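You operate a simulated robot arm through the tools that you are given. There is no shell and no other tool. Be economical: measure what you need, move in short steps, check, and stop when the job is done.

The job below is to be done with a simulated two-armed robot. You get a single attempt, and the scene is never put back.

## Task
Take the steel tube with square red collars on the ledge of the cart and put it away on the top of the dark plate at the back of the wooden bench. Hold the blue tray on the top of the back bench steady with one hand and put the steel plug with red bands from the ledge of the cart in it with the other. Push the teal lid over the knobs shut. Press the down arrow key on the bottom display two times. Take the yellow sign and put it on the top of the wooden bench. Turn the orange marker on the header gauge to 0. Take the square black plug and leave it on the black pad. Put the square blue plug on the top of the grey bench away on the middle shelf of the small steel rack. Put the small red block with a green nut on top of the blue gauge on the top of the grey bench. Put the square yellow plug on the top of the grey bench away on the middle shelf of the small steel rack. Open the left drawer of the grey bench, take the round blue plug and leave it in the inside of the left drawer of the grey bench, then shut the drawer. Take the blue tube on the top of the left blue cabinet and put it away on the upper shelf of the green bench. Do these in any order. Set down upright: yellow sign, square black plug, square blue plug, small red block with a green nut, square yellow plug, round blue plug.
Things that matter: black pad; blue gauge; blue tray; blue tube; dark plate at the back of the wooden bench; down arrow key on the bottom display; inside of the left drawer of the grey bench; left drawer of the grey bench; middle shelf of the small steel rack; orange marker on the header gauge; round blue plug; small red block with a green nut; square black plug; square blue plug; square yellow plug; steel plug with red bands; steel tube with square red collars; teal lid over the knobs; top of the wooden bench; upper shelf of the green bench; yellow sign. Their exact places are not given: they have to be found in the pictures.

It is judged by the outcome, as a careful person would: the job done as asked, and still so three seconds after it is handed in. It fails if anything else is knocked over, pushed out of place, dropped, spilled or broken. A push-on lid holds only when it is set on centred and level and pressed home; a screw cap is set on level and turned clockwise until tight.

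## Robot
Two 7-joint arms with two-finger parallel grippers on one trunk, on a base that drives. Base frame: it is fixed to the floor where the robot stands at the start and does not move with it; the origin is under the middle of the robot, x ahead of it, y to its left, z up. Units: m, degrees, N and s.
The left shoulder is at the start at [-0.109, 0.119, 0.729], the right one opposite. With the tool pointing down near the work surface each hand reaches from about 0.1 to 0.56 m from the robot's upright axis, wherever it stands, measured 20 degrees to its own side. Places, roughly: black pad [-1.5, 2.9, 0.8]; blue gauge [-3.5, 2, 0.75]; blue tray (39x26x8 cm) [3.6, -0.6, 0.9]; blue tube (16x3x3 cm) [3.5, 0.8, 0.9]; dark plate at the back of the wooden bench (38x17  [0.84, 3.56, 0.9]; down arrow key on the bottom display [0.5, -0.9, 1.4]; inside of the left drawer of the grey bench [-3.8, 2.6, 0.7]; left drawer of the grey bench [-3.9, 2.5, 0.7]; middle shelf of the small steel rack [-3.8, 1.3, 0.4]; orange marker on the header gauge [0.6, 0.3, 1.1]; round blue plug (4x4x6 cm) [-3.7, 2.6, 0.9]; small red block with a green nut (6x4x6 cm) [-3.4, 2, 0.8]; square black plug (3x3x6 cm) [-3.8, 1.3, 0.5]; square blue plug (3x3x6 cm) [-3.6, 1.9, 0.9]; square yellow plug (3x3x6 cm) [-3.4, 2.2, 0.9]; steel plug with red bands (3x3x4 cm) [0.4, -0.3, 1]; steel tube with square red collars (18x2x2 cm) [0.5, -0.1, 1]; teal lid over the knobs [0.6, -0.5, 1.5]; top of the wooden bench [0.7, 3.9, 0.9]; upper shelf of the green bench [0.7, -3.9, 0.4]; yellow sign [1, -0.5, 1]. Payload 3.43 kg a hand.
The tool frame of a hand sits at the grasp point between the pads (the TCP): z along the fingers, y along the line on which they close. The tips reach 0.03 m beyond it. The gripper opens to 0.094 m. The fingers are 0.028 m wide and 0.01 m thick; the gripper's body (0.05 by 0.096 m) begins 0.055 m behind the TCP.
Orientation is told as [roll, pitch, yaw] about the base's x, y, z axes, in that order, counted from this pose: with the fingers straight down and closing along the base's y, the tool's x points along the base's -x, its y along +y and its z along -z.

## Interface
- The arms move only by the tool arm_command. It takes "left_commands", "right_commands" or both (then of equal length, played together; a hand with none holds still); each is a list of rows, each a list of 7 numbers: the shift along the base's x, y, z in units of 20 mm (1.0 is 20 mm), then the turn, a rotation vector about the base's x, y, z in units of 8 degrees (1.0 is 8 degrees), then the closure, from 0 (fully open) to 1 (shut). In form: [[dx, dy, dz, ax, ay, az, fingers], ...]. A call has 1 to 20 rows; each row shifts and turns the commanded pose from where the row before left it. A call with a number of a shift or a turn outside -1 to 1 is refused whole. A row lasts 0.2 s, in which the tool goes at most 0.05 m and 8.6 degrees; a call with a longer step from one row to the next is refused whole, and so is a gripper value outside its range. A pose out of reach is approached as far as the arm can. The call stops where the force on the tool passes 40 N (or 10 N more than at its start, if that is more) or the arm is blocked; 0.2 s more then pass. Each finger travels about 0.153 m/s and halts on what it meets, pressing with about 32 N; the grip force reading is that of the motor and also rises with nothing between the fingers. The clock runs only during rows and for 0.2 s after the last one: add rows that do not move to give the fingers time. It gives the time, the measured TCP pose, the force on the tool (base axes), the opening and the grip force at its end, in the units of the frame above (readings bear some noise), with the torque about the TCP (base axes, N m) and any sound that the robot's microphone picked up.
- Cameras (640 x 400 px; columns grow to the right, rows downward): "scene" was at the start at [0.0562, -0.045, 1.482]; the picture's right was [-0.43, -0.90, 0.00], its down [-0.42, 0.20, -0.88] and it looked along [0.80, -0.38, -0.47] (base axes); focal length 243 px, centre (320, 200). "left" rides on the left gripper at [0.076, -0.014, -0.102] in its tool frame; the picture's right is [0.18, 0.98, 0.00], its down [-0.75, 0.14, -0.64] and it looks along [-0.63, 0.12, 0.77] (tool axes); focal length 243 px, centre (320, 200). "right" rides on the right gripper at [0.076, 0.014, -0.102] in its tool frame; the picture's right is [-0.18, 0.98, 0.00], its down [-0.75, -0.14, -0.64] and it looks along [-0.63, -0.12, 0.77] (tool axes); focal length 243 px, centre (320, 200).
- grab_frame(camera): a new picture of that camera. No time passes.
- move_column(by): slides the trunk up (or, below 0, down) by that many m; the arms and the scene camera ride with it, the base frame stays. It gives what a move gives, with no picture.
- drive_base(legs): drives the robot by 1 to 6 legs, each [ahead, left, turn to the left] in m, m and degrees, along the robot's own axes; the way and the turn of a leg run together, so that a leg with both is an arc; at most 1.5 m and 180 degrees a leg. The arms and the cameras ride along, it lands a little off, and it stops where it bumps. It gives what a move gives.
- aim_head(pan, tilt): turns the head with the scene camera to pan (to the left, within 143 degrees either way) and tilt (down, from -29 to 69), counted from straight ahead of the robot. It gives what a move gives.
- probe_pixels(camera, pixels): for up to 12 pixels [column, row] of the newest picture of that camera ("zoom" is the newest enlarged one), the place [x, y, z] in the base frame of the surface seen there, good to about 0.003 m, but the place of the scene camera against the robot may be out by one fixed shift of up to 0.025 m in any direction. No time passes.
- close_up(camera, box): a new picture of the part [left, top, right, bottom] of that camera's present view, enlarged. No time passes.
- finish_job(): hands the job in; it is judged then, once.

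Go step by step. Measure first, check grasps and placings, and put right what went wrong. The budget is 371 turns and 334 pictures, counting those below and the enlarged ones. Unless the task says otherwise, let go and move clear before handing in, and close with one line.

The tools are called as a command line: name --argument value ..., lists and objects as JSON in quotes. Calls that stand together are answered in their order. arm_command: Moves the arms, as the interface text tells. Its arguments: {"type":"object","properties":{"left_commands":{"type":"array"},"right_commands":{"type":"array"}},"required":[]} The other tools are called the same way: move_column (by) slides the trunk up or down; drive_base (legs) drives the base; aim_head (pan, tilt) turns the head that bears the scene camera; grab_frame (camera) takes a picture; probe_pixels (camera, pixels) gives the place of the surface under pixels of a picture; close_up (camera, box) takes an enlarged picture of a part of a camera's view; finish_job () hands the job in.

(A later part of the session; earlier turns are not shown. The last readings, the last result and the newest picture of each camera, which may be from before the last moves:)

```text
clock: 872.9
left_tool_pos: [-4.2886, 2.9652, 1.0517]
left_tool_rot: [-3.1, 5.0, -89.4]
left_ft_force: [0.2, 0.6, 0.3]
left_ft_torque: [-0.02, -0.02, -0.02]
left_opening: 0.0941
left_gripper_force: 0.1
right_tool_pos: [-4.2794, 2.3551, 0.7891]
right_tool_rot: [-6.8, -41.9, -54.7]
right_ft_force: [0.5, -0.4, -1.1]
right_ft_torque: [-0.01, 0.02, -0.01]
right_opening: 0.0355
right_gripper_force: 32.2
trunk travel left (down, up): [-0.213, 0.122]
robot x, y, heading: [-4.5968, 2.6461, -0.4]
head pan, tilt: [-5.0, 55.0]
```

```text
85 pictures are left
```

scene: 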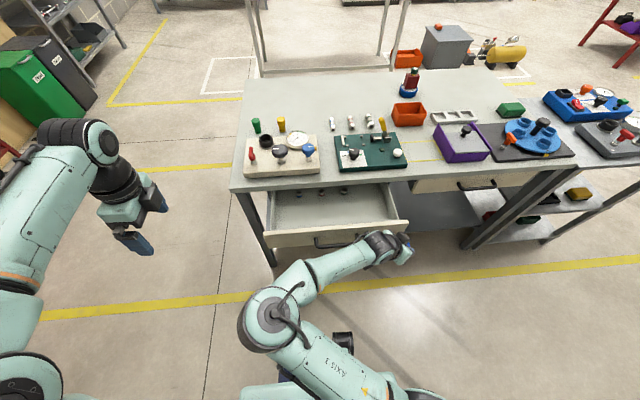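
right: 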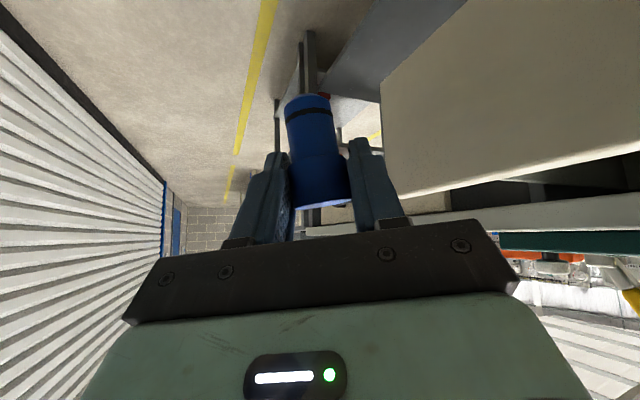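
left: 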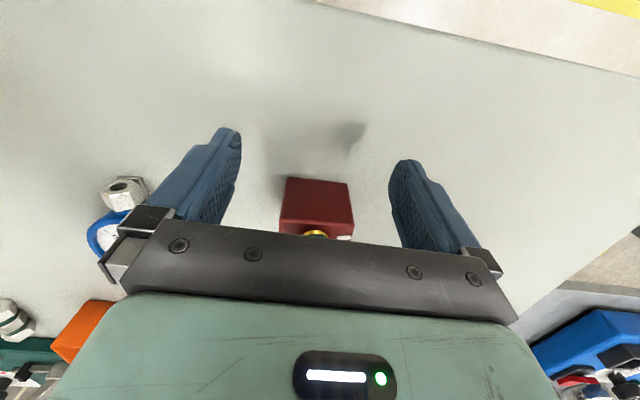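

That yaw direction is out of reach for the right arm. I'll raise the trunk back and yaw the other way (+60° relative), which worked before with the handle.

move_column --by 0.12

arm_command --right_commands '[[0, 0, 0.3, 0, 0, 1, 1], [0, 0, 0.3, 0, 0, 1, 1], [0, 0, 0.3, 0, 0, 1, 1], [0, 0, 0, 0, 0, 1, 1], [0, 0, 0, 0, 0, 1, 1], [-0.3, 0, 0, 0, 0, 1, 1], [-0.3, 0, 0, 0, 0, 1, 1], [-0.3, 0, 0, 0, 0, 1, 1], [0, 0, 0, 0, 0, 1, 1], [0, 0, 0, 0, 0, 1, 1], [0, 0, 0, 0, 0, 1, 1], [0, 0, 0, 0, 0, 1, 1], [0, 0, 0, 0, 0, 1, 1], [0, 0, 0, 0, 0, 1, 1], [0, 0, 0, 0, 0, 1, 1]]'

grab_frame --camera "right"

grab_frame --camera "scene"

```text
clock: 874.4
left_tool_pos: [-4.291, 2.9646, 1.1712]
left_tool_rot: [-3.3, 5.1, -89.2]
left_ft_force: [0.0, -0.3, 0.2]
left_ft_torque: [0.01, -0.05, -0.01]
left_opening: 0.0938
left_gripper_force: 0.1
right_tool_pos: [-4.2805, 2.3567, 0.9093]
right_tool_rot: [-6.8, -41.8, -54.7]
right_ft_force: [0.1, 0.6, -1.0]
right_ft_torque: [-0.02, -0.02, 0.04]
right_opening: 0.0355
right_gripper_force: 31.7
trunk travel left (down, up): [-0.333, 0.002]
robot x, y, heading: [-4.5969, 2.6501, -0.2]
head pan, tilt: [-5.0, 55.0]
```

```text
clock: 877.5
left_tool_pos: [-4.2903, 2.9643, 1.1704]
left_tool_rot: [-3.3, 5.2, -89.2]
left_ft_force: [-0.2, -0.5, -0.1]
left_ft_torque: [-0.04, -0.01, -0.01]
left_opening: 0.0939
left_gripper_force: 0.1
right_tool_pos: [-4.2665, 2.3534, 0.9833]
right_tool_rot: [-6.8, -41.7, 57.1]
right_ft_force: [-0.6, 0.2, -0.5]
right_ft_torque: [0.0, 0.01, 0.0]
right_opening: 0.0355
right_gripper_force: 31.9
right hand out of reach, approached as far as the arm can: row 3, 4, 5, 6, 9, 10, 11, 12, 13, 14
trunk travel left (down, up): [-0.333, 0.002]
robot x, y, heading: [-4.5963, 2.6485, -0.5]
head pan, tilt: [-5.0, 55.0]
```

```text
84 pictures are left
```

right: 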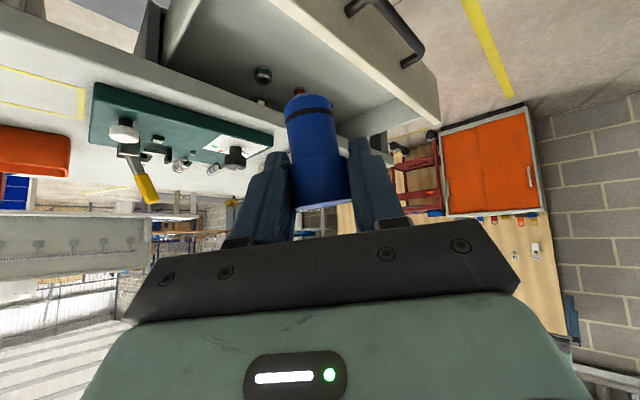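

```text
83 pictures are left
```

scene: 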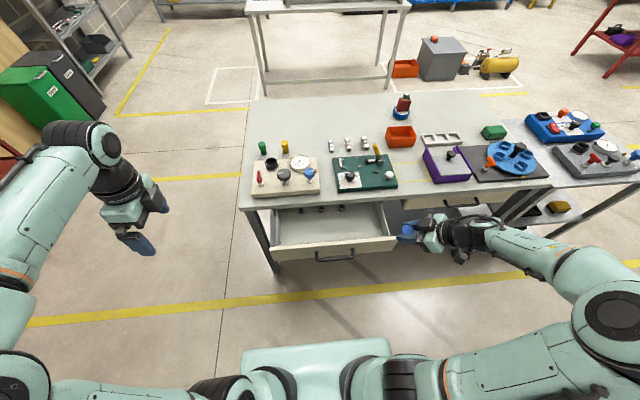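

Now the hand comes from the other side, but tilted about 7°. I'll correct the tilt, lower the trunk 8 cm, and move over the drawer.

move_column --by -0.08

arm_command --right_commands '[[0.5, 0.4, 0.5, 0.35, 0.15, 0, 1], [0.5, 0.4, 0.5, 0.34, 0.16, 0, 1], [0.9, 0.7, 0, 0, 0, 0, 1], [0.9, 0.7, 0, 0, 0, 0, 1], [0.9, 0.7, 0, 0, 0, 0, 1], [0.9, 0.7, 0, 0, 0, 0, 1], [0.9, 0.8, 0, 0, 0, 0, 1], [0.9, 0.8, 0, 0, 0, 0, 1], [0.9, 0.8, 0, 0, 0, 0, 1], [0.9, 0.8, 0, 0, 0, 0, 1]]'

grab_frame --camera "right"

grab_frame --camera "scene"

```text
clock: 878.7
left_tool_pos: [-4.2882, 2.9654, 1.0903]
left_tool_rot: [-3.3, 5.1, -89.3]
left_ft_force: [0.4, -0.1, 0.7]
left_ft_torque: [0.0, 0.01, 0.01]
left_opening: 0.0941
left_gripper_force: 0.0
right_tool_pos: [-4.2674, 2.3538, 0.9048]
right_tool_rot: [-6.7, -41.6, 57.2]
right_ft_force: [-0.5, 0.4, -1.3]
right_ft_torque: [-0.02, 0.01, 0.02]
right_opening: 0.0355
right_gripper_force: 31.7
trunk travel left (down, up): [-0.253, 0.082]
robot x, y, heading: [-4.5947, 2.6475, -0.1]
head pan, tilt: [-5.0, 55.0]
```

```text
clock: 880.9
left_tool_pos: [-4.2888, 2.9647, 1.0915]
left_tool_rot: [-3.2, 5.1, -89.2]
left_ft_force: [1.1, -0.2, -1.1]
left_ft_torque: [0.02, -0.01, -0.01]
left_opening: 0.0939
left_gripper_force: 0.1
right_tool_pos: [-4.1027, 2.4919, 0.9251]
right_tool_rot: [0.4, -44.8, 52.3]
right_ft_force: [-0.5, -0.1, -1.0]
right_ft_torque: [0.01, 0.02, 0.04]
right_opening: 0.0355
right_gripper_force: 31.8
trunk travel left (down, up): [-0.253, 0.082]
robot x, y, heading: [-4.5977, 2.6476, -0.5]
head pan, tilt: [-5.0, 55.0]
```

```text
82 pictures are left
```

right: 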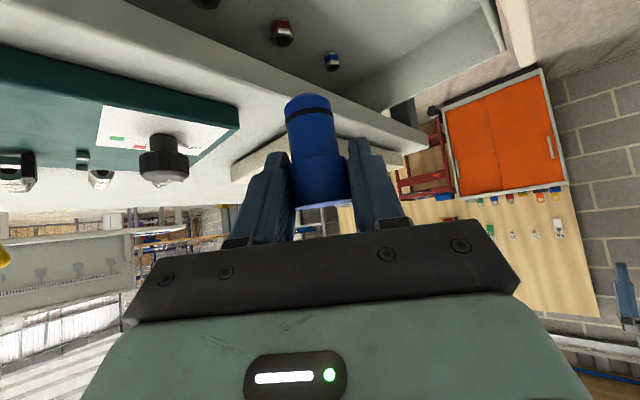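

```text
81 pictures are left
```

scene: 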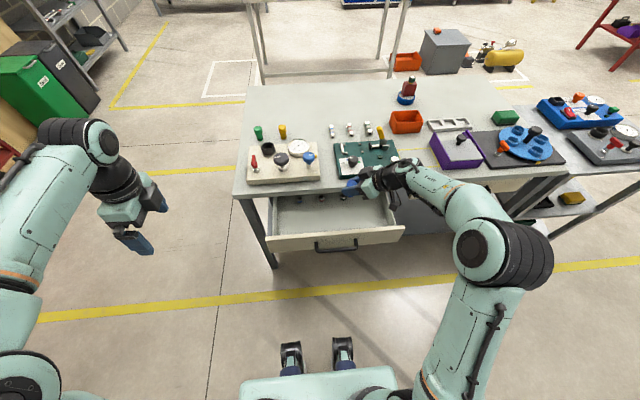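

The plug is upright again over the drawer. Creep 3 cm ahead, then lower it at x≈-4.065, behind the front wall.

drive_base --legs '[[0.03, 0, 0]]'

arm_command --right_commands '[[0.2, 0, -1, 0, 0, 0, 1], [0.2, 0, -1, 0, 0, 0, 1], [0, 0, -1, 0, 0, 0, 1], [0, 0, -1, 0, 0, 0, 1], [0, 0, -1, 0, 0, 0, 1]]'

grab_frame --camera "right"

grab_frame --camera "scene"

```text
clock: 881.8
left_tool_pos: [-4.2583, 2.9663, 1.0911]
left_tool_rot: [-3.2, 5.0, -89.3]
left_ft_force: [1.1, 1.1, 0.1]
left_ft_torque: [0.0, 0.08, 0.02]
left_opening: 0.094
left_gripper_force: 0.0
right_tool_pos: [-4.0736, 2.4907, 0.9238]
right_tool_rot: [0.4, -44.8, 52.3]
right_ft_force: [0.5, 0.7, 0.4]
right_ft_torque: [-0.05, 0.0, 0.04]
right_opening: 0.0357
right_gripper_force: 31.4
trunk travel left (down, up): [-0.253, 0.082]
robot x, y, heading: [-4.5654, 2.6454, -0.3]
head pan, tilt: [-5.0, 55.0]
```

```text
clock: 883.0
left_tool_pos: [-4.2599, 2.9644, 1.0912]
left_tool_rot: [-3.2, 5.0, -89.3]
left_ft_force: [0.8, 0.0, 0.5]
left_ft_torque: [-0.05, 0.03, 0.01]
left_opening: 0.0939
left_gripper_force: 0.1
right_tool_pos: [-4.0652, 2.4908, 0.8248]
right_tool_rot: [0.4, -44.8, 52.3]
right_ft_force: [-0.5, -0.9, -0.2]
right_ft_torque: [0.01, 0.0, 0.0]
right_opening: 0.0358
right_gripper_force: 32.1
trunk travel left (down, up): [-0.253, 0.082]
robot x, y, heading: [-4.567, 2.646, -0.3]
head pan, tilt: [-5.0, 55.0]
```

```text
80 pictures are left
```

right: 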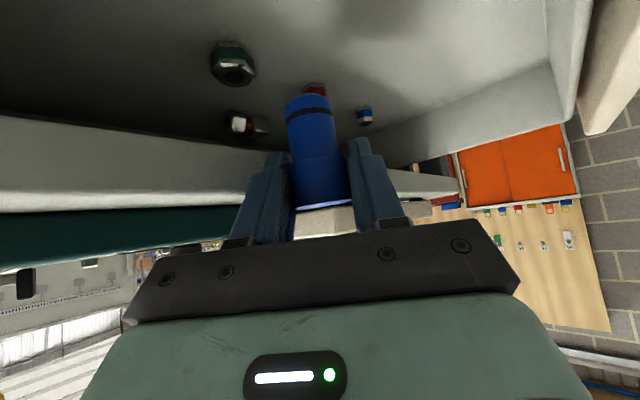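

```text
79 pictures are left
```

scene: 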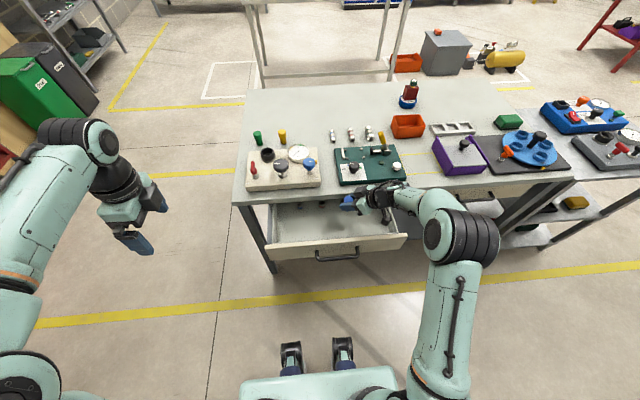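

probe_pixels --camera "right" --pixels '[[232, 65], [245, 125], [315, 88], [365, 112], [290, 60], [400, 70], [570, 80], [595, 90]]'

```text
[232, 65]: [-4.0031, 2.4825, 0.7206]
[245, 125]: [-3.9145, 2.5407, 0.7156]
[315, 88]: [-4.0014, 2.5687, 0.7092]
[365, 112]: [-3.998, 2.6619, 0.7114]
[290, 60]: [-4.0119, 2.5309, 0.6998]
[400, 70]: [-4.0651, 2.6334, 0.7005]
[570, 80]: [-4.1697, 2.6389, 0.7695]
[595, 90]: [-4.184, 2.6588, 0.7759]
```

Nuts sit at y 2.48 and 2.57 (x≈-4.00). I'll shift to y 2.53 so the fingers open between them, then lower.

arm_command --right_commands '[[0, 1, 0, 0, 0, 0, 1], [0, 1, 0, 0, 0, 0, 1], [-0.1, 0, -1, 0, 0, 0, 1], [-0.1, 0, -1, 0, 0, 0, 1], [0, 0, -0.9, 0, 0, 0, 1], [0, 0, -0.3, 0, 0, 0, 1]]'

grab_frame --camera "right"

```text
clock: 884.2
left_tool_pos: [-4.2595, 2.9655, 1.0914]
left_tool_rot: [-3.2, 5.1, -89.3]
left_ft_force: [-0.3, -0.8, -0.1]
left_ft_torque: [0.01, 0.02, -0.02]
left_opening: 0.0941
left_gripper_force: 0.1
right_tool_pos: [-4.0645, 2.5297, 0.7771]
right_tool_rot: [-0.8, -45.7, 53.0]
right_ft_force: [-1.1, 0.4, 12.4]
right_ft_torque: [-1.45, 1.65, -0.09]
right_opening: 0.0356
right_gripper_force: 31.8
trunk travel left (down, up): [-0.253, 0.082]
robot x, y, heading: [-4.5651, 2.6475, -0.5]
head pan, tilt: [-5.0, 55.0]
stopped in row 6 (right hand): the force on the tool passed its limit at 53 N (the readings are from after the stop); the commanded pose is now the measured one
```

```text
78 pictures are left
```

right: 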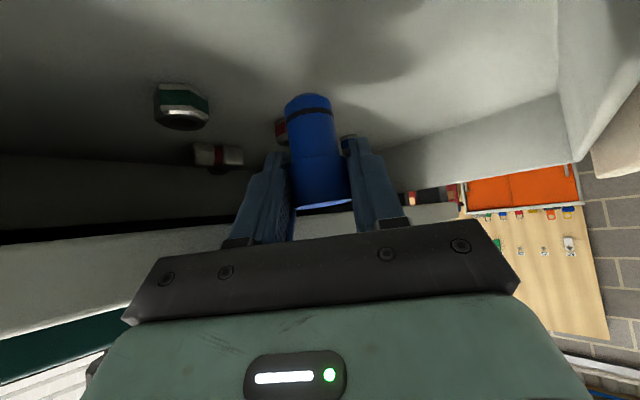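

The readings (torque) show the camera bracket touched the drawer's front wall. Lift, yaw the hand to ~88° so the bracket stays inside the drawer, and re-centre at x≈-4.09, y≈2.57.

arm_command --right_commands '[[0, 0, 0.5, 0, 0, 0, 1], [0, 0, 1, 0, 0, 0, 1], [0, 0, 1, 0, 0, 0, 1], [0, 0, 1, 0, 0, 0, 1], [-0.25, 0.4, 0, 0, 0, 1, 1], [-0.25, 0.4, 0, 0, 0, 1, 1], [-0.25, 0.4, 0, 0, 0, 1, 1], [-0.25, 0.4, 0, 0, 0, 1, 1], [-0.25, 0.4, 0, 0, 0, 0.5, 1]]'

grab_frame --camera "right"

close_up --camera "scene" --box '[220, 130, 460, 280]'

```text
clock: 886.2
left_tool_pos: [-4.2591, 2.9651, 1.0917]
left_tool_rot: [-3.2, 5.1, -89.4]
left_ft_force: [-0.3, -0.7, 0.4]
left_ft_torque: [-0.01, 0.02, 0.03]
left_opening: 0.094
left_gripper_force: 0.0
right_tool_pos: [-4.0899, 2.5708, 0.8461]
right_tool_rot: [-0.6, -45.4, 89.2]
right_ft_force: [0.3, 0.7, -0.7]
right_ft_torque: [0.0, -0.01, 0.0]
right_opening: 0.0357
right_gripper_force: 31.7
trunk travel left (down, up): [-0.253, 0.082]
robot x, y, heading: [-4.5689, 2.6464, -0.4]
head pan, tilt: [-5.0, 55.0]
```

```text
77 pictures are left
```

right: 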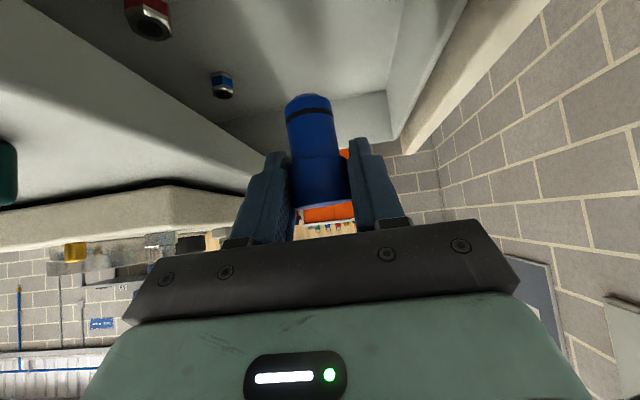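

```text
2.67 times, centred on (340, 205) of scene
```

zoom: 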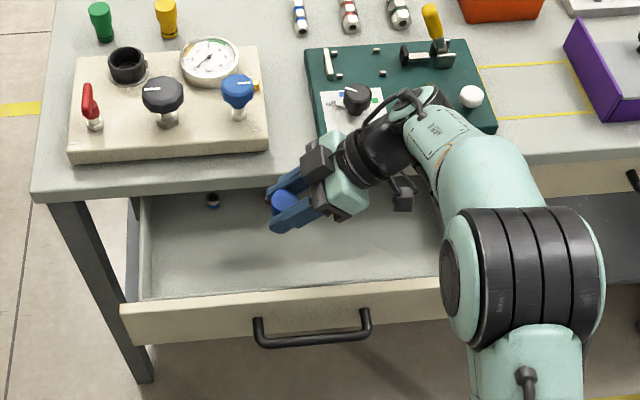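

Good geometry. Shift 1.2 cm back from the bench edge and lower in stages.

arm_command --right_commands '[[-0.3, 0, 0, 0, 0, 0, 1], [-0.3, 0, -0.7, 0, 0, 0, 1], [0, 0, -0.8, 0, 0, 0, 1], [0, 0, -0.8, 0, 0, 0, 1], [0, 0, -0.8, 0, 0, 0, 1]]'

grab_frame --camera "right"

close_up --camera "scene" --box '[220, 130, 460, 280]'

```text
clock: 887.4
left_tool_pos: [-4.2595, 2.9646, 1.092]
left_tool_rot: [-3.3, 5.1, -89.3]
left_ft_force: [-0.3, 1.0, 0.8]
left_ft_torque: [-0.01, -0.01, 0.02]
left_opening: 0.094
left_gripper_force: 0.0
right_tool_pos: [-4.1021, 2.5709, 0.7831]
right_tool_rot: [-0.7, -45.5, 89.0]
right_ft_force: [0.0, -0.5, -0.8]
right_ft_torque: [0.02, 0.03, 0.03]
right_opening: 0.0358
right_gripper_force: 32.4
trunk travel left (down, up): [-0.253, 0.082]
robot x, y, heading: [-4.5688, 2.6463, -0.2]
head pan, tilt: [-5.0, 55.0]
```

```text
75 pictures are left
```

right: 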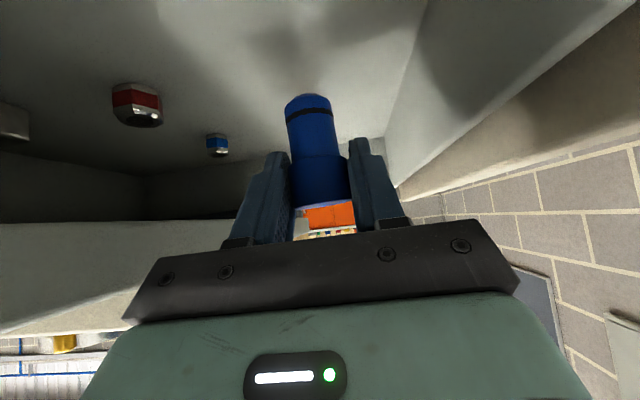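

```text
2.67 times, centred on (340, 205) of scene
```

zoom: 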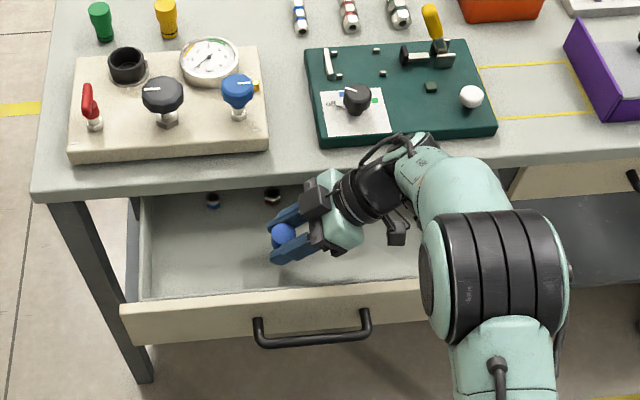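

Clear so far. Lower to about 1 cm above the floor, then in 2 mm steps.

arm_command --right_commands '[[0, 0, -0.6, 0, 0, 0, 1], [0, 0, -0.5, 0, 0, 0, 1], [0, 0, -0.15, 0, 0, 0, 1]]'

arm_command --right_commands '[[0, 0, -0.12, 0, 0, 0, 1], [0, 0, -0.1, 0, 0, 0, 1]]'

grab_frame --camera "right"

```text
clock: 888.2
left_tool_pos: [-4.259, 2.9637, 1.0916]
left_tool_rot: [-3.2, 5.1, -89.3]
left_ft_force: [0.1, -0.5, 0.4]
left_ft_torque: [0.0, 0.04, -0.02]
left_opening: 0.094
left_gripper_force: 0.1
right_tool_pos: [-4.1022, 2.5696, 0.759]
right_tool_rot: [-0.8, -45.5, 88.9]
right_ft_force: [-0.4, 0.1, -1.4]
right_ft_torque: [0.01, 0.0, 0.0]
right_opening: 0.0358
right_gripper_force: 32.3
trunk travel left (down, up): [-0.253, 0.082]
robot x, y, heading: [-4.5666, 2.6482, -0.3]
head pan, tilt: [-5.0, 55.0]
```

```text
clock: 888.8
left_tool_pos: [-4.2595, 2.964, 1.0908]
left_tool_rot: [-3.2, 5.1, -89.2]
left_ft_force: [0.4, 0.2, -0.2]
left_ft_torque: [0.0, 0.02, -0.01]
left_opening: 0.0942
left_gripper_force: 0.0
right_tool_pos: [-4.103, 2.5705, 0.754]
right_tool_rot: [-0.6, -45.4, 88.9]
right_ft_force: [0.2, 0.2, -1.0]
right_ft_torque: [0.02, 0.01, -0.03]
right_opening: 0.0357
right_gripper_force: 32.1
trunk travel left (down, up): [-0.253, 0.082]
robot x, y, heading: [-4.5643, 2.6447, -0.5]
head pan, tilt: [-5.0, 55.0]
```

```text
73 pictures are left
```

right: 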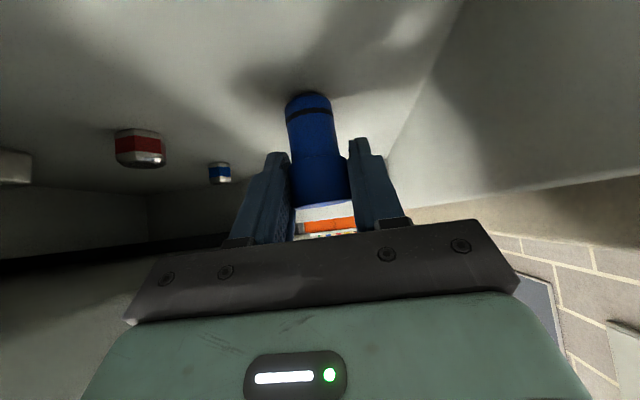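

arm_command --right_commands '[[0, 0, -0.1, 0, 0, 0, 1], [0, 0, -0.08, 0, 0, 0, 1]]'

```text
clock: 889.4
left_tool_pos: [-4.26, 2.9638, 1.0929]
left_tool_rot: [-3.0, 5.1, -89.3]
left_ft_force: [0.5, 0.3, -0.1]
left_ft_torque: [0.0, 0.03, -0.04]
left_opening: 0.0942
left_gripper_force: 0.0
right_tool_pos: [-4.1028, 2.5703, 0.7529]
right_tool_rot: [-1.0, -45.7, 89.2]
right_ft_force: [-0.8, -2.6, 11.6]
right_ft_torque: [-0.02, 0.06, 0.0]
right_opening: 0.0355
right_gripper_force: 32.0
trunk travel left (down, up): [-0.253, 0.082]
robot x, y, heading: [-4.5641, 2.6458, -0.6]
head pan, tilt: [-5.0, 55.0]
```

Contact under the plug (12 N, no torque). Open and withdraw back-and-up along the fingers.

arm_command --right_commands '[[0, 0, 0.03, 0, 0, 0, 1], [0, 0, 0, 0, 0, 0, 0.55], [0, 0, 0, 0, 0, 0, 0.4], [0, 0, 0, 0, 0, 0, 0.35], [0, -0.35, 0.37, 0, 0, 0, 0.35], [0, -0.6, 0.65, 0, 0, 0, 0.35], [0, -0.6, 0.7, 0, 0, 0, 0.35], [0, -0.5, 0.8, 0, 0, 0, 0.35], [0, 0, 1, 0, 0, 0, 0.35], [0, 0, 1, 0, 0, 0, 0.35]]'

grab_frame --camera "right"

grab_frame --camera "scene"

```text
clock: 891.6
left_tool_pos: [-4.2601, 2.9647, 1.092]
left_tool_rot: [-3.3, 5.1, -89.3]
left_ft_force: [0.0, 0.2, -0.1]
left_ft_torque: [0.02, -0.02, -0.04]
left_opening: 0.0938
left_gripper_force: 0.0
right_tool_pos: [-4.1025, 2.5279, 0.841]
right_tool_rot: [-0.6, -45.6, 89.0]
right_ft_force: [-0.8, -0.7, 0.6]
right_ft_torque: [-0.02, -0.01, 0.02]
right_opening: 0.0611
right_gripper_force: 0.1
trunk travel left (down, up): [-0.253, 0.082]
robot x, y, heading: [-4.5623, 2.6486, -0.5]
head pan, tilt: [-5.0, 55.0]
```

```text
72 pictures are left
```

right: 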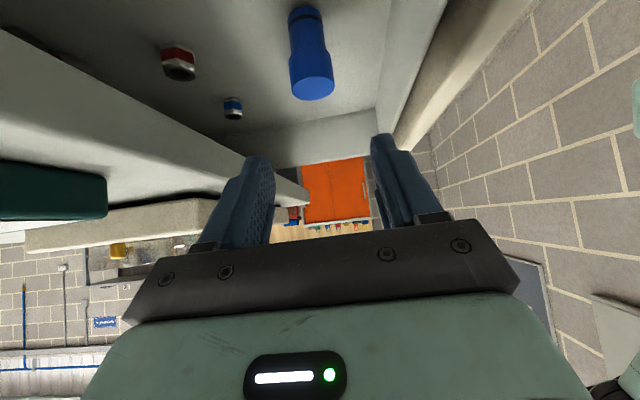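

```text
71 pictures are left
```

scene: 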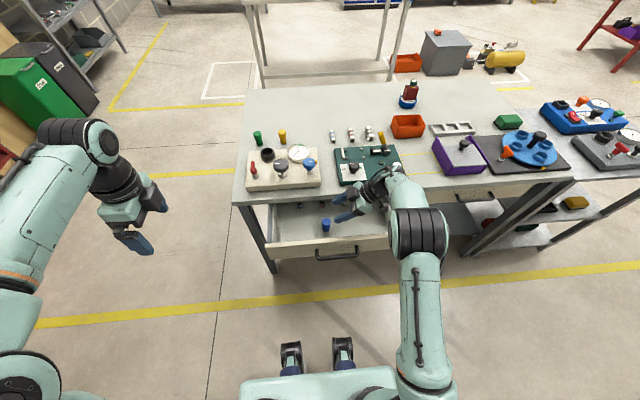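

The round blue plug stands upright in the drawer. Now I raise the hand clear, back the base 8 cm, and line up with the handle again to push it shut.

arm_command --right_commands '[[0, 0, 1, 0, 0, 0, 0.6], [0, 0, 1, 0, 0, 0, 0.6], [0, 0, 1, 0, 0, 0, 0.6], [0, 0, 0.7, 0, 0, 0, 0.6]]'

drive_base --legs '[[-0.08, 0, 0.4]]'

arm_command --right_commands '[[-1, 0, 0, 0, 0, 0, 0.6], [-1, 0, 0, 0, 0, 0, 0.6], [-1, 0.2, 0, 0, 0, 0, 0.6], [-0.9, 0.3, 0, 0, 0, 0, 0.6], [-0.5, 0.3, -0.6, 0, 0, 0, 0.6], [0, 0, -0.6, 0, 0, 0, 0.6]]'

grab_frame --camera "right"

```text
clock: 892.6
left_tool_pos: [-4.259, 2.9645, 1.0907]
left_tool_rot: [-3.3, 5.0, -89.3]
left_ft_force: [-0.3, -0.2, 0.9]
left_ft_torque: [-0.03, 0.01, 0.02]
left_opening: 0.0942
left_gripper_force: 0.0
right_tool_pos: [-4.1035, 2.5275, 0.9153]
right_tool_rot: [-0.7, -45.5, 89.0]
right_ft_force: [-0.1, -0.1, 0.5]
right_ft_torque: [-0.02, 0.02, 0.0]
right_opening: 0.0377
right_gripper_force: 0.2
trunk travel left (down, up): [-0.253, 0.082]
robot x, y, heading: [-4.5651, 2.6504, -0.4]
head pan, tilt: [-5.0, 55.0]
```

```text
clock: 893.6
left_tool_pos: [-4.3415, 2.966, 1.091]
left_tool_rot: [-3.2, 5.1, -88.9]
left_ft_force: [-0.3, 0.5, 0.4]
left_ft_torque: [-0.02, -0.01, -0.01]
left_opening: 0.0942
left_gripper_force: 0.1
right_tool_pos: [-4.1815, 2.5304, 0.9158]
right_tool_rot: [-0.7, -45.5, 89.3]
right_ft_force: [-0.9, 0.1, 0.9]
right_ft_torque: [-0.03, -0.03, 0.02]
right_opening: 0.0374
right_gripper_force: 0.0
trunk travel left (down, up): [-0.253, 0.082]
robot x, y, heading: [-4.6466, 2.6472, 0.3]
head pan, tilt: [-5.0, 55.0]
```

```text
clock: 895.0
left_tool_pos: [-4.3407, 2.967, 1.0907]
left_tool_rot: [-3.3, 5.1, -88.8]
left_ft_force: [-0.2, 0.3, -0.2]
left_ft_torque: [0.0, -0.02, 0.03]
left_opening: 0.094
left_gripper_force: 0.0
right_tool_pos: [-4.2687, 2.5448, 0.8917]
right_tool_rot: [-0.7, -45.6, 89.3]
right_ft_force: [-0.6, -0.3, -0.7]
right_ft_torque: [-0.04, 0.0, -0.01]
right_opening: 0.0376
right_gripper_force: 0.1
trunk travel left (down, up): [-0.253, 0.082]
robot x, y, heading: [-4.6461, 2.6464, 0.2]
head pan, tilt: [-5.0, 55.0]
```

```text
70 pictures are left
```

right: 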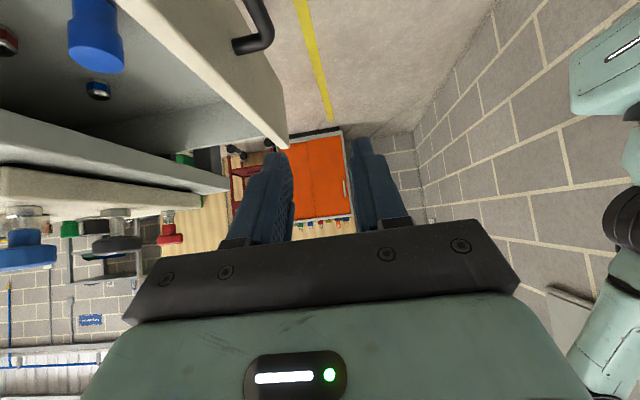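

This hand orientation differs from the handle grip; simpler is to push the front panel with closed fingertips. Yaw back so the fingers point at the drawer.

arm_command --right_commands '[[-0.3, 0, 0.5, 0, 0, -1, 1], [-0.3, 0, 0.5, 0, 0, -1, 1], [-0.3, 0, 0, 0, 0, -1, 1], [-0.3, 0, 0, 0, 0, -1, 1], [0, 0, 0, 0, 0, -1, 1], [0, 0, 0, 0, 0, -1, 1], [0, 0, 0, 0, 0, -1, 1], [0, 0, 0, 0, 0, -1, 1], [0, 0, 0, 0, 0, -1, 1], [0, 0, 0, 0, 0, -1, 1], [0, 0, 0, 0, 0, -1, 1]]'

grab_frame --camera "right"

grab_frame --camera "scene"

```text
clock: 897.5
left_tool_pos: [-4.3404, 2.9674, 1.0911]
left_tool_rot: [-3.3, 5.1, -89.0]
left_ft_force: [0.4, 0.7, 0.0]
left_ft_torque: [0.03, -0.03, -0.02]
left_opening: 0.0938
left_gripper_force: 0.0
right_tool_pos: [-4.2932, 2.5482, 0.9129]
right_tool_rot: [-0.4, -46.2, 6.7]
right_ft_force: [0.6, -0.2, -0.3]
right_ft_torque: [0.03, 0.02, -0.01]
right_opening: 0.0
right_gripper_force: 31.6
right hand out of reach, approached as far as the arm can: row 8
trunk travel left (down, up): [-0.253, 0.082]
robot x, y, heading: [-4.6445, 2.6447, 0.4]
head pan, tilt: [-5.0, 55.0]
```

```text
69 pictures are left
```

right: 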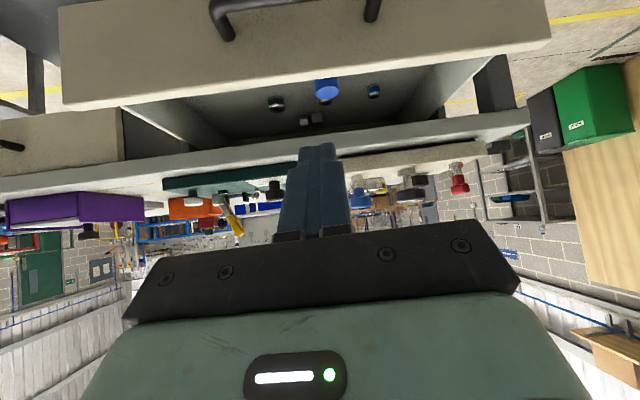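

```text
68 pictures are left
```

scene: 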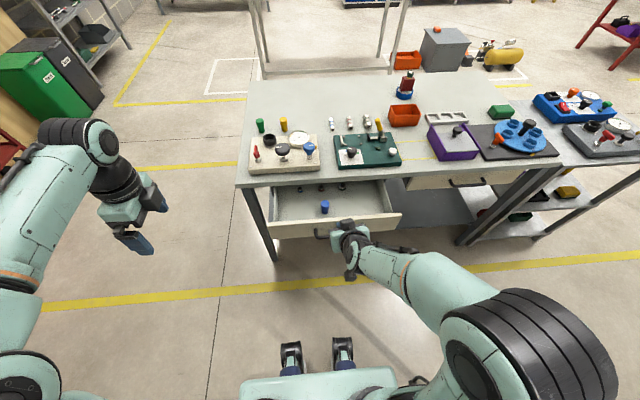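

probe_pixels --camera "right" --pixels '[[310, 60], [310, 85], [310, 95], [230, 15], [100, 90], [540, 30], [327, 90], [220, 35]]'

```text
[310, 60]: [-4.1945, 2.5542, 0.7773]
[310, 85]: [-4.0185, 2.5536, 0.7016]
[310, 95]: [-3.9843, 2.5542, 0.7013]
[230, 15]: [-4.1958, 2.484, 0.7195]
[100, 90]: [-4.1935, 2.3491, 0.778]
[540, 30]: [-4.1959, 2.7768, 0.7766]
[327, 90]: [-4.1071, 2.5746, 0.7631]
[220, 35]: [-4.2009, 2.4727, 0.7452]
```

Front face x=-4.195, centre y≈2.555. Lower the closed fingertips in front of the panel at z≈0.77 and push slowly.

arm_command --right_commands '[[0, 0, -1, 0, 0, 0, 1], [0, 0, -1, 0, 0, 0, 1], [0, 0, -1, 0, 0, 0, 1], [0, 0, -1, 0, 0, 0, 1], [0.3, 0.1, -1, 0, 0, 0, 1], [0.5, 0.1, -0.9, 0, 0, 0, 1]]'

grab_frame --camera "right"

```text
clock: 898.9
left_tool_pos: [-4.3403, 2.9672, 1.0916]
left_tool_rot: [-3.1, 5.2, -88.9]
left_ft_force: [-0.5, -0.5, -0.2]
left_ft_torque: [0.02, 0.0, 0.01]
left_opening: 0.0938
left_gripper_force: 0.2
right_tool_pos: [-4.2777, 2.5541, 0.7936]
right_tool_rot: [-0.3, -46.2, 6.6]
right_ft_force: [-0.1, 0.1, 0.3]
right_ft_torque: [0.0, 0.01, 0.0]
right_opening: 0.0
right_gripper_force: 32.1
trunk travel left (down, up): [-0.253, 0.082]
robot x, y, heading: [-4.6437, 2.6466, 0.1]
head pan, tilt: [-5.0, 55.0]
```

```text
67 pictures are left
```

right: 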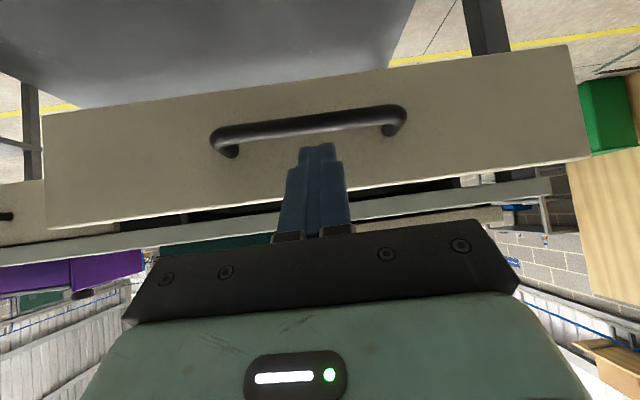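

Aligned above the handle. Push slowly.

arm_command --right_commands '[[0.5, 0, 0, 0, 0, 0, 1], [0.5, 0, 0, 0, 0, 0, 1], [0.5, 0, 0, 0, 0, 0, 1], [0.5, 0, 0, 0, 0, 0, 1], [0.5, 0, 0, 0, 0, 0, 1], [0.4, 0, 0, 0, 0, 0, 1], [0.4, 0, 0, 0, 0, 0, 1], [0.4, 0, 0, 0, 0, 0, 1], [0.4, 0, 0, 0, 0, 0, 1], [0.4, 0, 0, 0, 0, 0, 1]]'

grab_frame --camera "scene"

```text
clock: 901.0
left_tool_pos: [-4.3395, 2.9675, 1.0909]
left_tool_rot: [-3.2, 5.1, -88.9]
left_ft_force: [-0.7, 0.2, 0.0]
left_ft_torque: [0.0, 0.02, 0.03]
left_opening: 0.0941
left_gripper_force: 0.0
right_tool_pos: [-4.1853, 2.5532, 0.7935]
right_tool_rot: [-0.2, -46.2, 6.7]
right_ft_force: [-0.7, 0.5, 0.4]
right_ft_torque: [0.0, 0.0, 0.02]
right_opening: 0.0
right_gripper_force: 31.4
trunk travel left (down, up): [-0.253, 0.082]
robot x, y, heading: [-4.6446, 2.6497, 0.1]
head pan, tilt: [-5.0, 55.0]
```

```text
66 pictures are left
```

scene: 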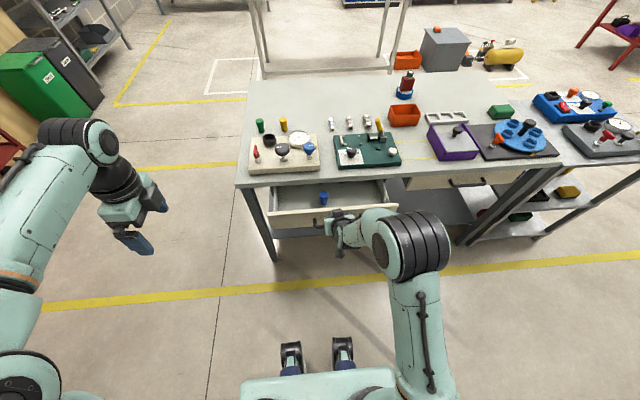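

It glides easily and the plug stands. Continue.

arm_command --right_commands '[[0.4, 0, 0, 0, 0, 0, 1], [0.4, 0, 0, 0, 0, 0, 1], [0.4, 0, 0, 0, 0, 0, 1], [0.4, 0, 0, 0, 0, 0, 1], [0.4, 0, 0, 0, 0, 0, 1], [0.4, 0, 0, 0, 0, 0, 1], [0.4, 0, 0, 0, 0, 0, 1], [0.4, 0, 0, 0, 0, 0, 1], [0.4, 0, 0, 0, 0, 0, 1], [0.4, 0, 0, 0, 0, 0, 1], [0.4, 0, 0, 0, 0, 0, 1], [0.4, 0, 0, 0, 0, 0, 1]]'

grab_frame --camera "right"

grab_frame --camera "scene"

```text
clock: 903.6
left_tool_pos: [-4.3403, 2.9666, 1.0909]
left_tool_rot: [-3.3, 5.0, -88.9]
left_ft_force: [-0.6, 0.2, 0.0]
left_ft_torque: [0.02, 0.0, 0.0]
left_opening: 0.0938
left_gripper_force: 0.0
right_tool_pos: [-4.0891, 2.5538, 0.7936]
right_tool_rot: [-0.2, -46.3, 6.6]
right_ft_force: [-0.7, 1.0, -0.2]
right_ft_torque: [0.0, -0.03, 0.03]
right_opening: 0.0001
right_gripper_force: 31.9
trunk travel left (down, up): [-0.253, 0.082]
robot x, y, heading: [-4.6454, 2.645, 0.2]
head pan, tilt: [-5.0, 55.0]
```

```text
65 pictures are left
```

right: 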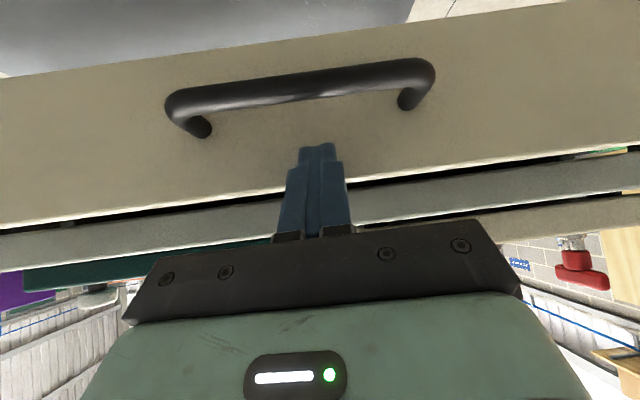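

```text
64 pictures are left
```

scene: 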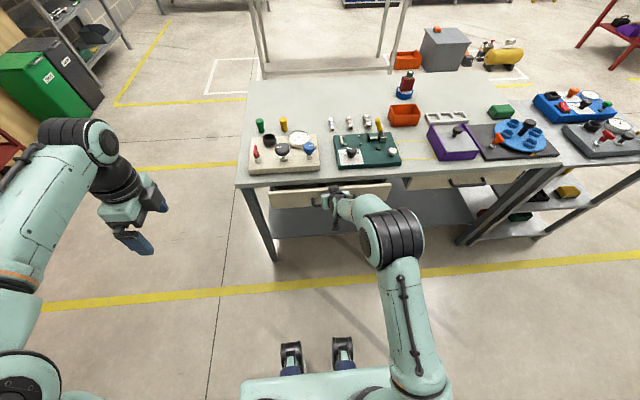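

The panel nears the bench's edge; I'll lower the tip 2 cm so the finger doesn't hit the top's overhang, then finish pushing.

arm_command --right_commands '[[-0.4, 0, 0, 0, 0, 0, 1], [0, 0, -0.6, 0, 0, 0, 1], [0, 0, -0.5, 0, 0, 0, 1], [0.5, 0, 0, 0, 0, 0, 1], [0.4, 0, 0, 0, 0, 0, 1], [0.4, 0, 0, 0, 0, 0, 1], [0.4, 0, 0, 0, 0, 0, 1], [0.4, 0, 0, 0, 0, 0, 1], [0.4, 0, 0, 0, 0, 0, 1]]'

grab_frame --camera "right"

```text
clock: 905.6
left_tool_pos: [-4.3401, 2.967, 1.091]
left_tool_rot: [-3.2, 5.1, -88.9]
left_ft_force: [-0.7, -0.4, 0.0]
left_ft_torque: [-0.01, -0.01, -0.02]
left_opening: 0.0942
left_gripper_force: 0.1
right_tool_pos: [-4.0469, 2.5507, 0.7721]
right_tool_rot: [-0.4, -46.3, 6.5]
right_ft_force: [0.2, 0.2, 0.3]
right_ft_torque: [0.01, 0.0, -0.02]
right_opening: 0.0002
right_gripper_force: 32.3
trunk travel left (down, up): [-0.253, 0.082]
robot x, y, heading: [-4.6438, 2.6464, 0.1]
head pan, tilt: [-5.0, 55.0]
```

```text
63 pictures are left
```

right: 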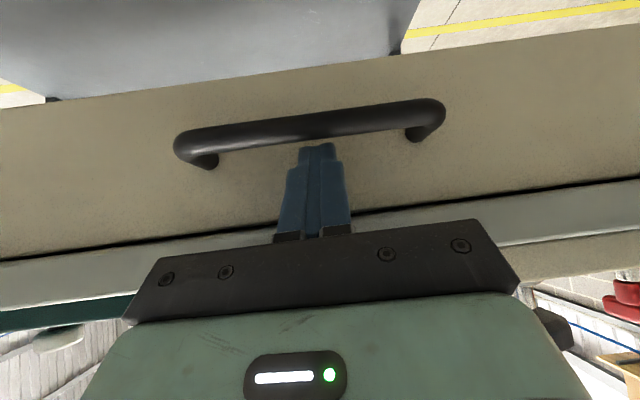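

Nearly closed. Push on in small steps until it stops.

arm_command --right_commands '[[0.25, 0, 0, 0, 0, 0, 1], [0.25, 0, 0, 0, 0, 0, 1], [0.2, 0, 0, 0, 0, 0, 1], [0.2, 0, 0, 0, 0, 0, 1], [0.2, 0, 0, 0, 0, 0, 1]]'

probe_pixels --camera "right" --pixels '[[250, 170], [420, 160]]'

```text
clock: 906.3
left_tool_pos: [-4.3447, 2.9656, 1.093]
left_tool_rot: [-2.9, 5.1, -89.0]
left_ft_force: [0.0, 0.6, -0.5]
left_ft_torque: [-0.01, 0.03, -0.01]
left_opening: 0.0941
left_gripper_force: 0.1
right_tool_pos: [-4.0446, 2.5529, 0.7718]
right_tool_rot: [0.0, -45.7, 6.5]
right_ft_force: [-27.2, -3.7, 16.3]
right_ft_torque: [-0.07, -0.19, -0.16]
right_opening: 0.0
right_gripper_force: 32.2
trunk travel left (down, up): [-0.253, 0.082]
robot x, y, heading: [-4.6441, 2.6446, 0.1]
head pan, tilt: [-5.0, 55.0]
stopped in row 3 (right hand): the force on the tool passed its limit at 46 N (the readings are from after the stop); the commanded pose is now the measured one
```

```text
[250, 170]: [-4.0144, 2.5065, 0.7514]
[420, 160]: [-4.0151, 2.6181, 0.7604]
```

Stopped at 46 N with the panel at its original -4.013. Withdraw and verify.

arm_command --right_commands '[[-1, 0, 0, 0, 0, 0, 1], [-1, 0, 0.3, 0, 0, 0, 1], [-1, 0, 0.5, 0, 0, 0, 1], [-1, 0, 0.8, 0, 0, 0, 1], [-1, 0, 1, 0, 0, 0, 1], [-1, 0, 1, 0, 0, 0, 1], [-1, 0, 1, 0, 0, 0, 1]]'

grab_frame --camera "right"

grab_frame --camera "scene"

```text
clock: 907.9
left_tool_pos: [-4.3424, 2.9671, 1.0914]
left_tool_rot: [-3.1, 5.1, -89.0]
left_ft_force: [-0.8, 0.0, 0.0]
left_ft_torque: [0.03, -0.02, -0.01]
left_opening: 0.0939
left_gripper_force: 0.0
right_tool_pos: [-4.1803, 2.5523, 0.8617]
right_tool_rot: [-0.2, -45.5, 6.6]
right_ft_force: [0.6, 0.9, -0.4]
right_ft_torque: [0.01, 0.03, -0.02]
right_opening: 0.0
right_gripper_force: 32.3
trunk travel left (down, up): [-0.253, 0.082]
robot x, y, heading: [-4.6488, 2.6484, -0.2]
head pan, tilt: [-5.0, 55.0]
```

```text
62 pictures are left
```

right: 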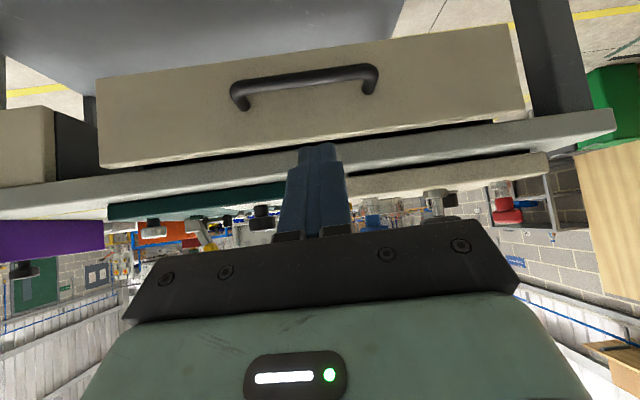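

```text
61 pictures are left
```

scene: 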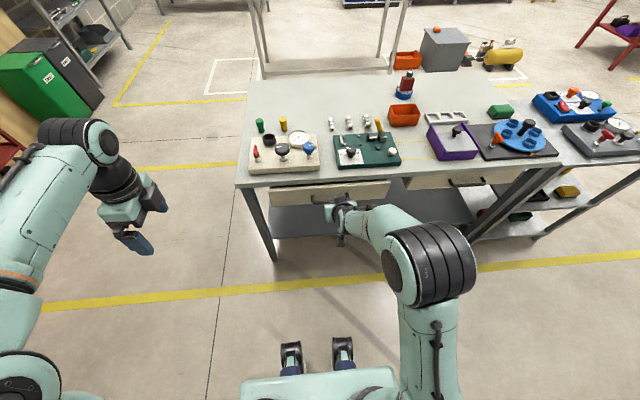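

probe_pixels --camera "right" --pixels '[[310, 110], [150, 140], [480, 90], [30, 150], [300, 150]]'

probe_pixels --camera "scene" --pixels '[[300, 192], [375, 187], [430, 182], [490, 177]]'

```text
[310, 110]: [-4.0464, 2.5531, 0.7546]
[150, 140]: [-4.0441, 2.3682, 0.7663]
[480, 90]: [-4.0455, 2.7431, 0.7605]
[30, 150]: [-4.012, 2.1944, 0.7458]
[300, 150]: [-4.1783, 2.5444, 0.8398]
```

```text
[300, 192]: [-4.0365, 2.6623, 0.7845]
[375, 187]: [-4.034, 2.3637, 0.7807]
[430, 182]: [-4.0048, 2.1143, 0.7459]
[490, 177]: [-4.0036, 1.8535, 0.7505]
```

The drawer front now reads -4.045 against -4.012 for the other: my fingertip dragged the bar on withdrawing. I'll come in along the finger direction, push again, and withdraw back-and-up this time.

arm_command --right_commands '[[0.87, 0, -0.55, 0, 0, 0, 1], [0.87, 0, -0.55, 0, 0, 0, 1], [0.87, 0, -0.55, 0, 0, 0, 1], [0.7, 0, -0.7, 0, 0, 0, 1], [0.7, 0, -0.7, 0, 0, 0, 1], [0.7, 0, -0.7, 0, 0, 0, 1], [0.6, 0, -0.65, 0, 0, 0, 1]]'

grab_frame --camera "right"

```text
clock: 909.5
left_tool_pos: [-4.3404, 2.9667, 1.0925]
left_tool_rot: [-3.1, 5.1, -89.0]
left_ft_force: [-0.8, 0.3, 0.1]
left_ft_torque: [0.03, -0.04, -0.01]
left_opening: 0.0941
left_gripper_force: 0.0
right_tool_pos: [-4.0731, 2.5509, 0.7738]
right_tool_rot: [-0.1, -45.6, 6.5]
right_ft_force: [0.7, 0.1, 0.5]
right_ft_torque: [-0.01, 0.0, -0.02]
right_opening: 0.0
right_gripper_force: 31.8
trunk travel left (down, up): [-0.253, 0.082]
robot x, y, heading: [-4.6459, 2.6468, 0.1]
head pan, tilt: [-5.0, 55.0]
```

```text
60 pictures are left
```

right: 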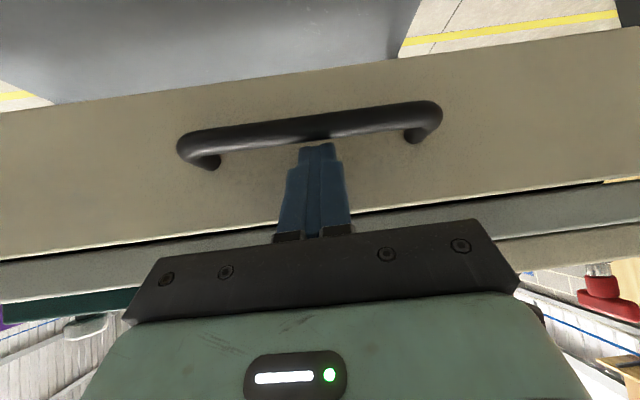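

Positioned just before the panel. Push in small steps to the stop.

arm_command --right_commands '[[0.4, 0, 0, 0, 0, 0, 1], [0.4, 0, 0, 0, 0, 0, 1], [0.4, 0, 0, 0, 0, 0, 1], [0.3, 0, 0, 0, 0, 0, 1], [0.3, 0, 0, 0, 0, 0, 1], [0.3, 0, 0, 0, 0, 0, 1], [0.2, 0, 0, 0, 0, 0, 1], [0.2, 0, 0, 0, 0, 0, 1]]'

grab_frame --camera "right"

probe_pixels --camera "right" --pixels '[[250, 170], [420, 160], [250, 195], [310, 120]]'

```text
clock: 910.8
left_tool_pos: [-4.3447, 2.9663, 1.0927]
left_tool_rot: [-3.1, 5.0, -89.2]
left_ft_force: [-0.4, 0.0, 0.4]
left_ft_torque: [0.02, -0.02, 0.0]
left_opening: 0.094
left_gripper_force: 0.1
right_tool_pos: [-4.0435, 2.5516, 0.775]
right_tool_rot: [0.0, -45.1, 6.5]
right_ft_force: [-27.9, -2.8, 17.0]
right_ft_torque: [-0.05, -0.2, -0.14]
right_opening: 0.0001
right_gripper_force: 31.7
trunk travel left (down, up): [-0.253, 0.082]
robot x, y, heading: [-4.6459, 2.6461, -0.3]
head pan, tilt: [-5.0, 55.0]
stopped in row 6 (right hand): the force on the tool passed its limit at 47 N (the readings are from after the stop); the commanded pose is now the measured one
```

```text
59 pictures are left
```

right: 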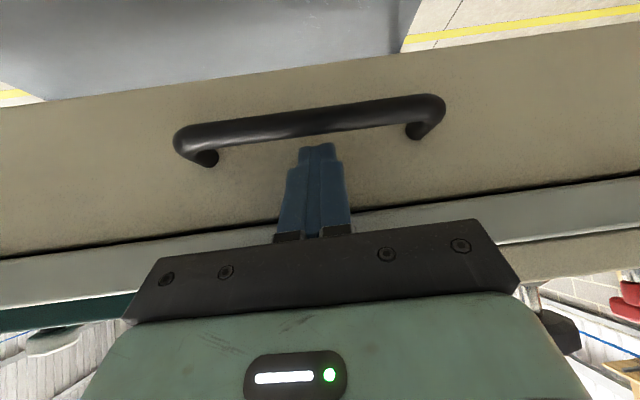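

```text
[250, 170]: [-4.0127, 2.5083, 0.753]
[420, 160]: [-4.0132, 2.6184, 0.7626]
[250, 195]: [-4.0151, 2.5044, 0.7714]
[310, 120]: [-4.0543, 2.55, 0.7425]
```

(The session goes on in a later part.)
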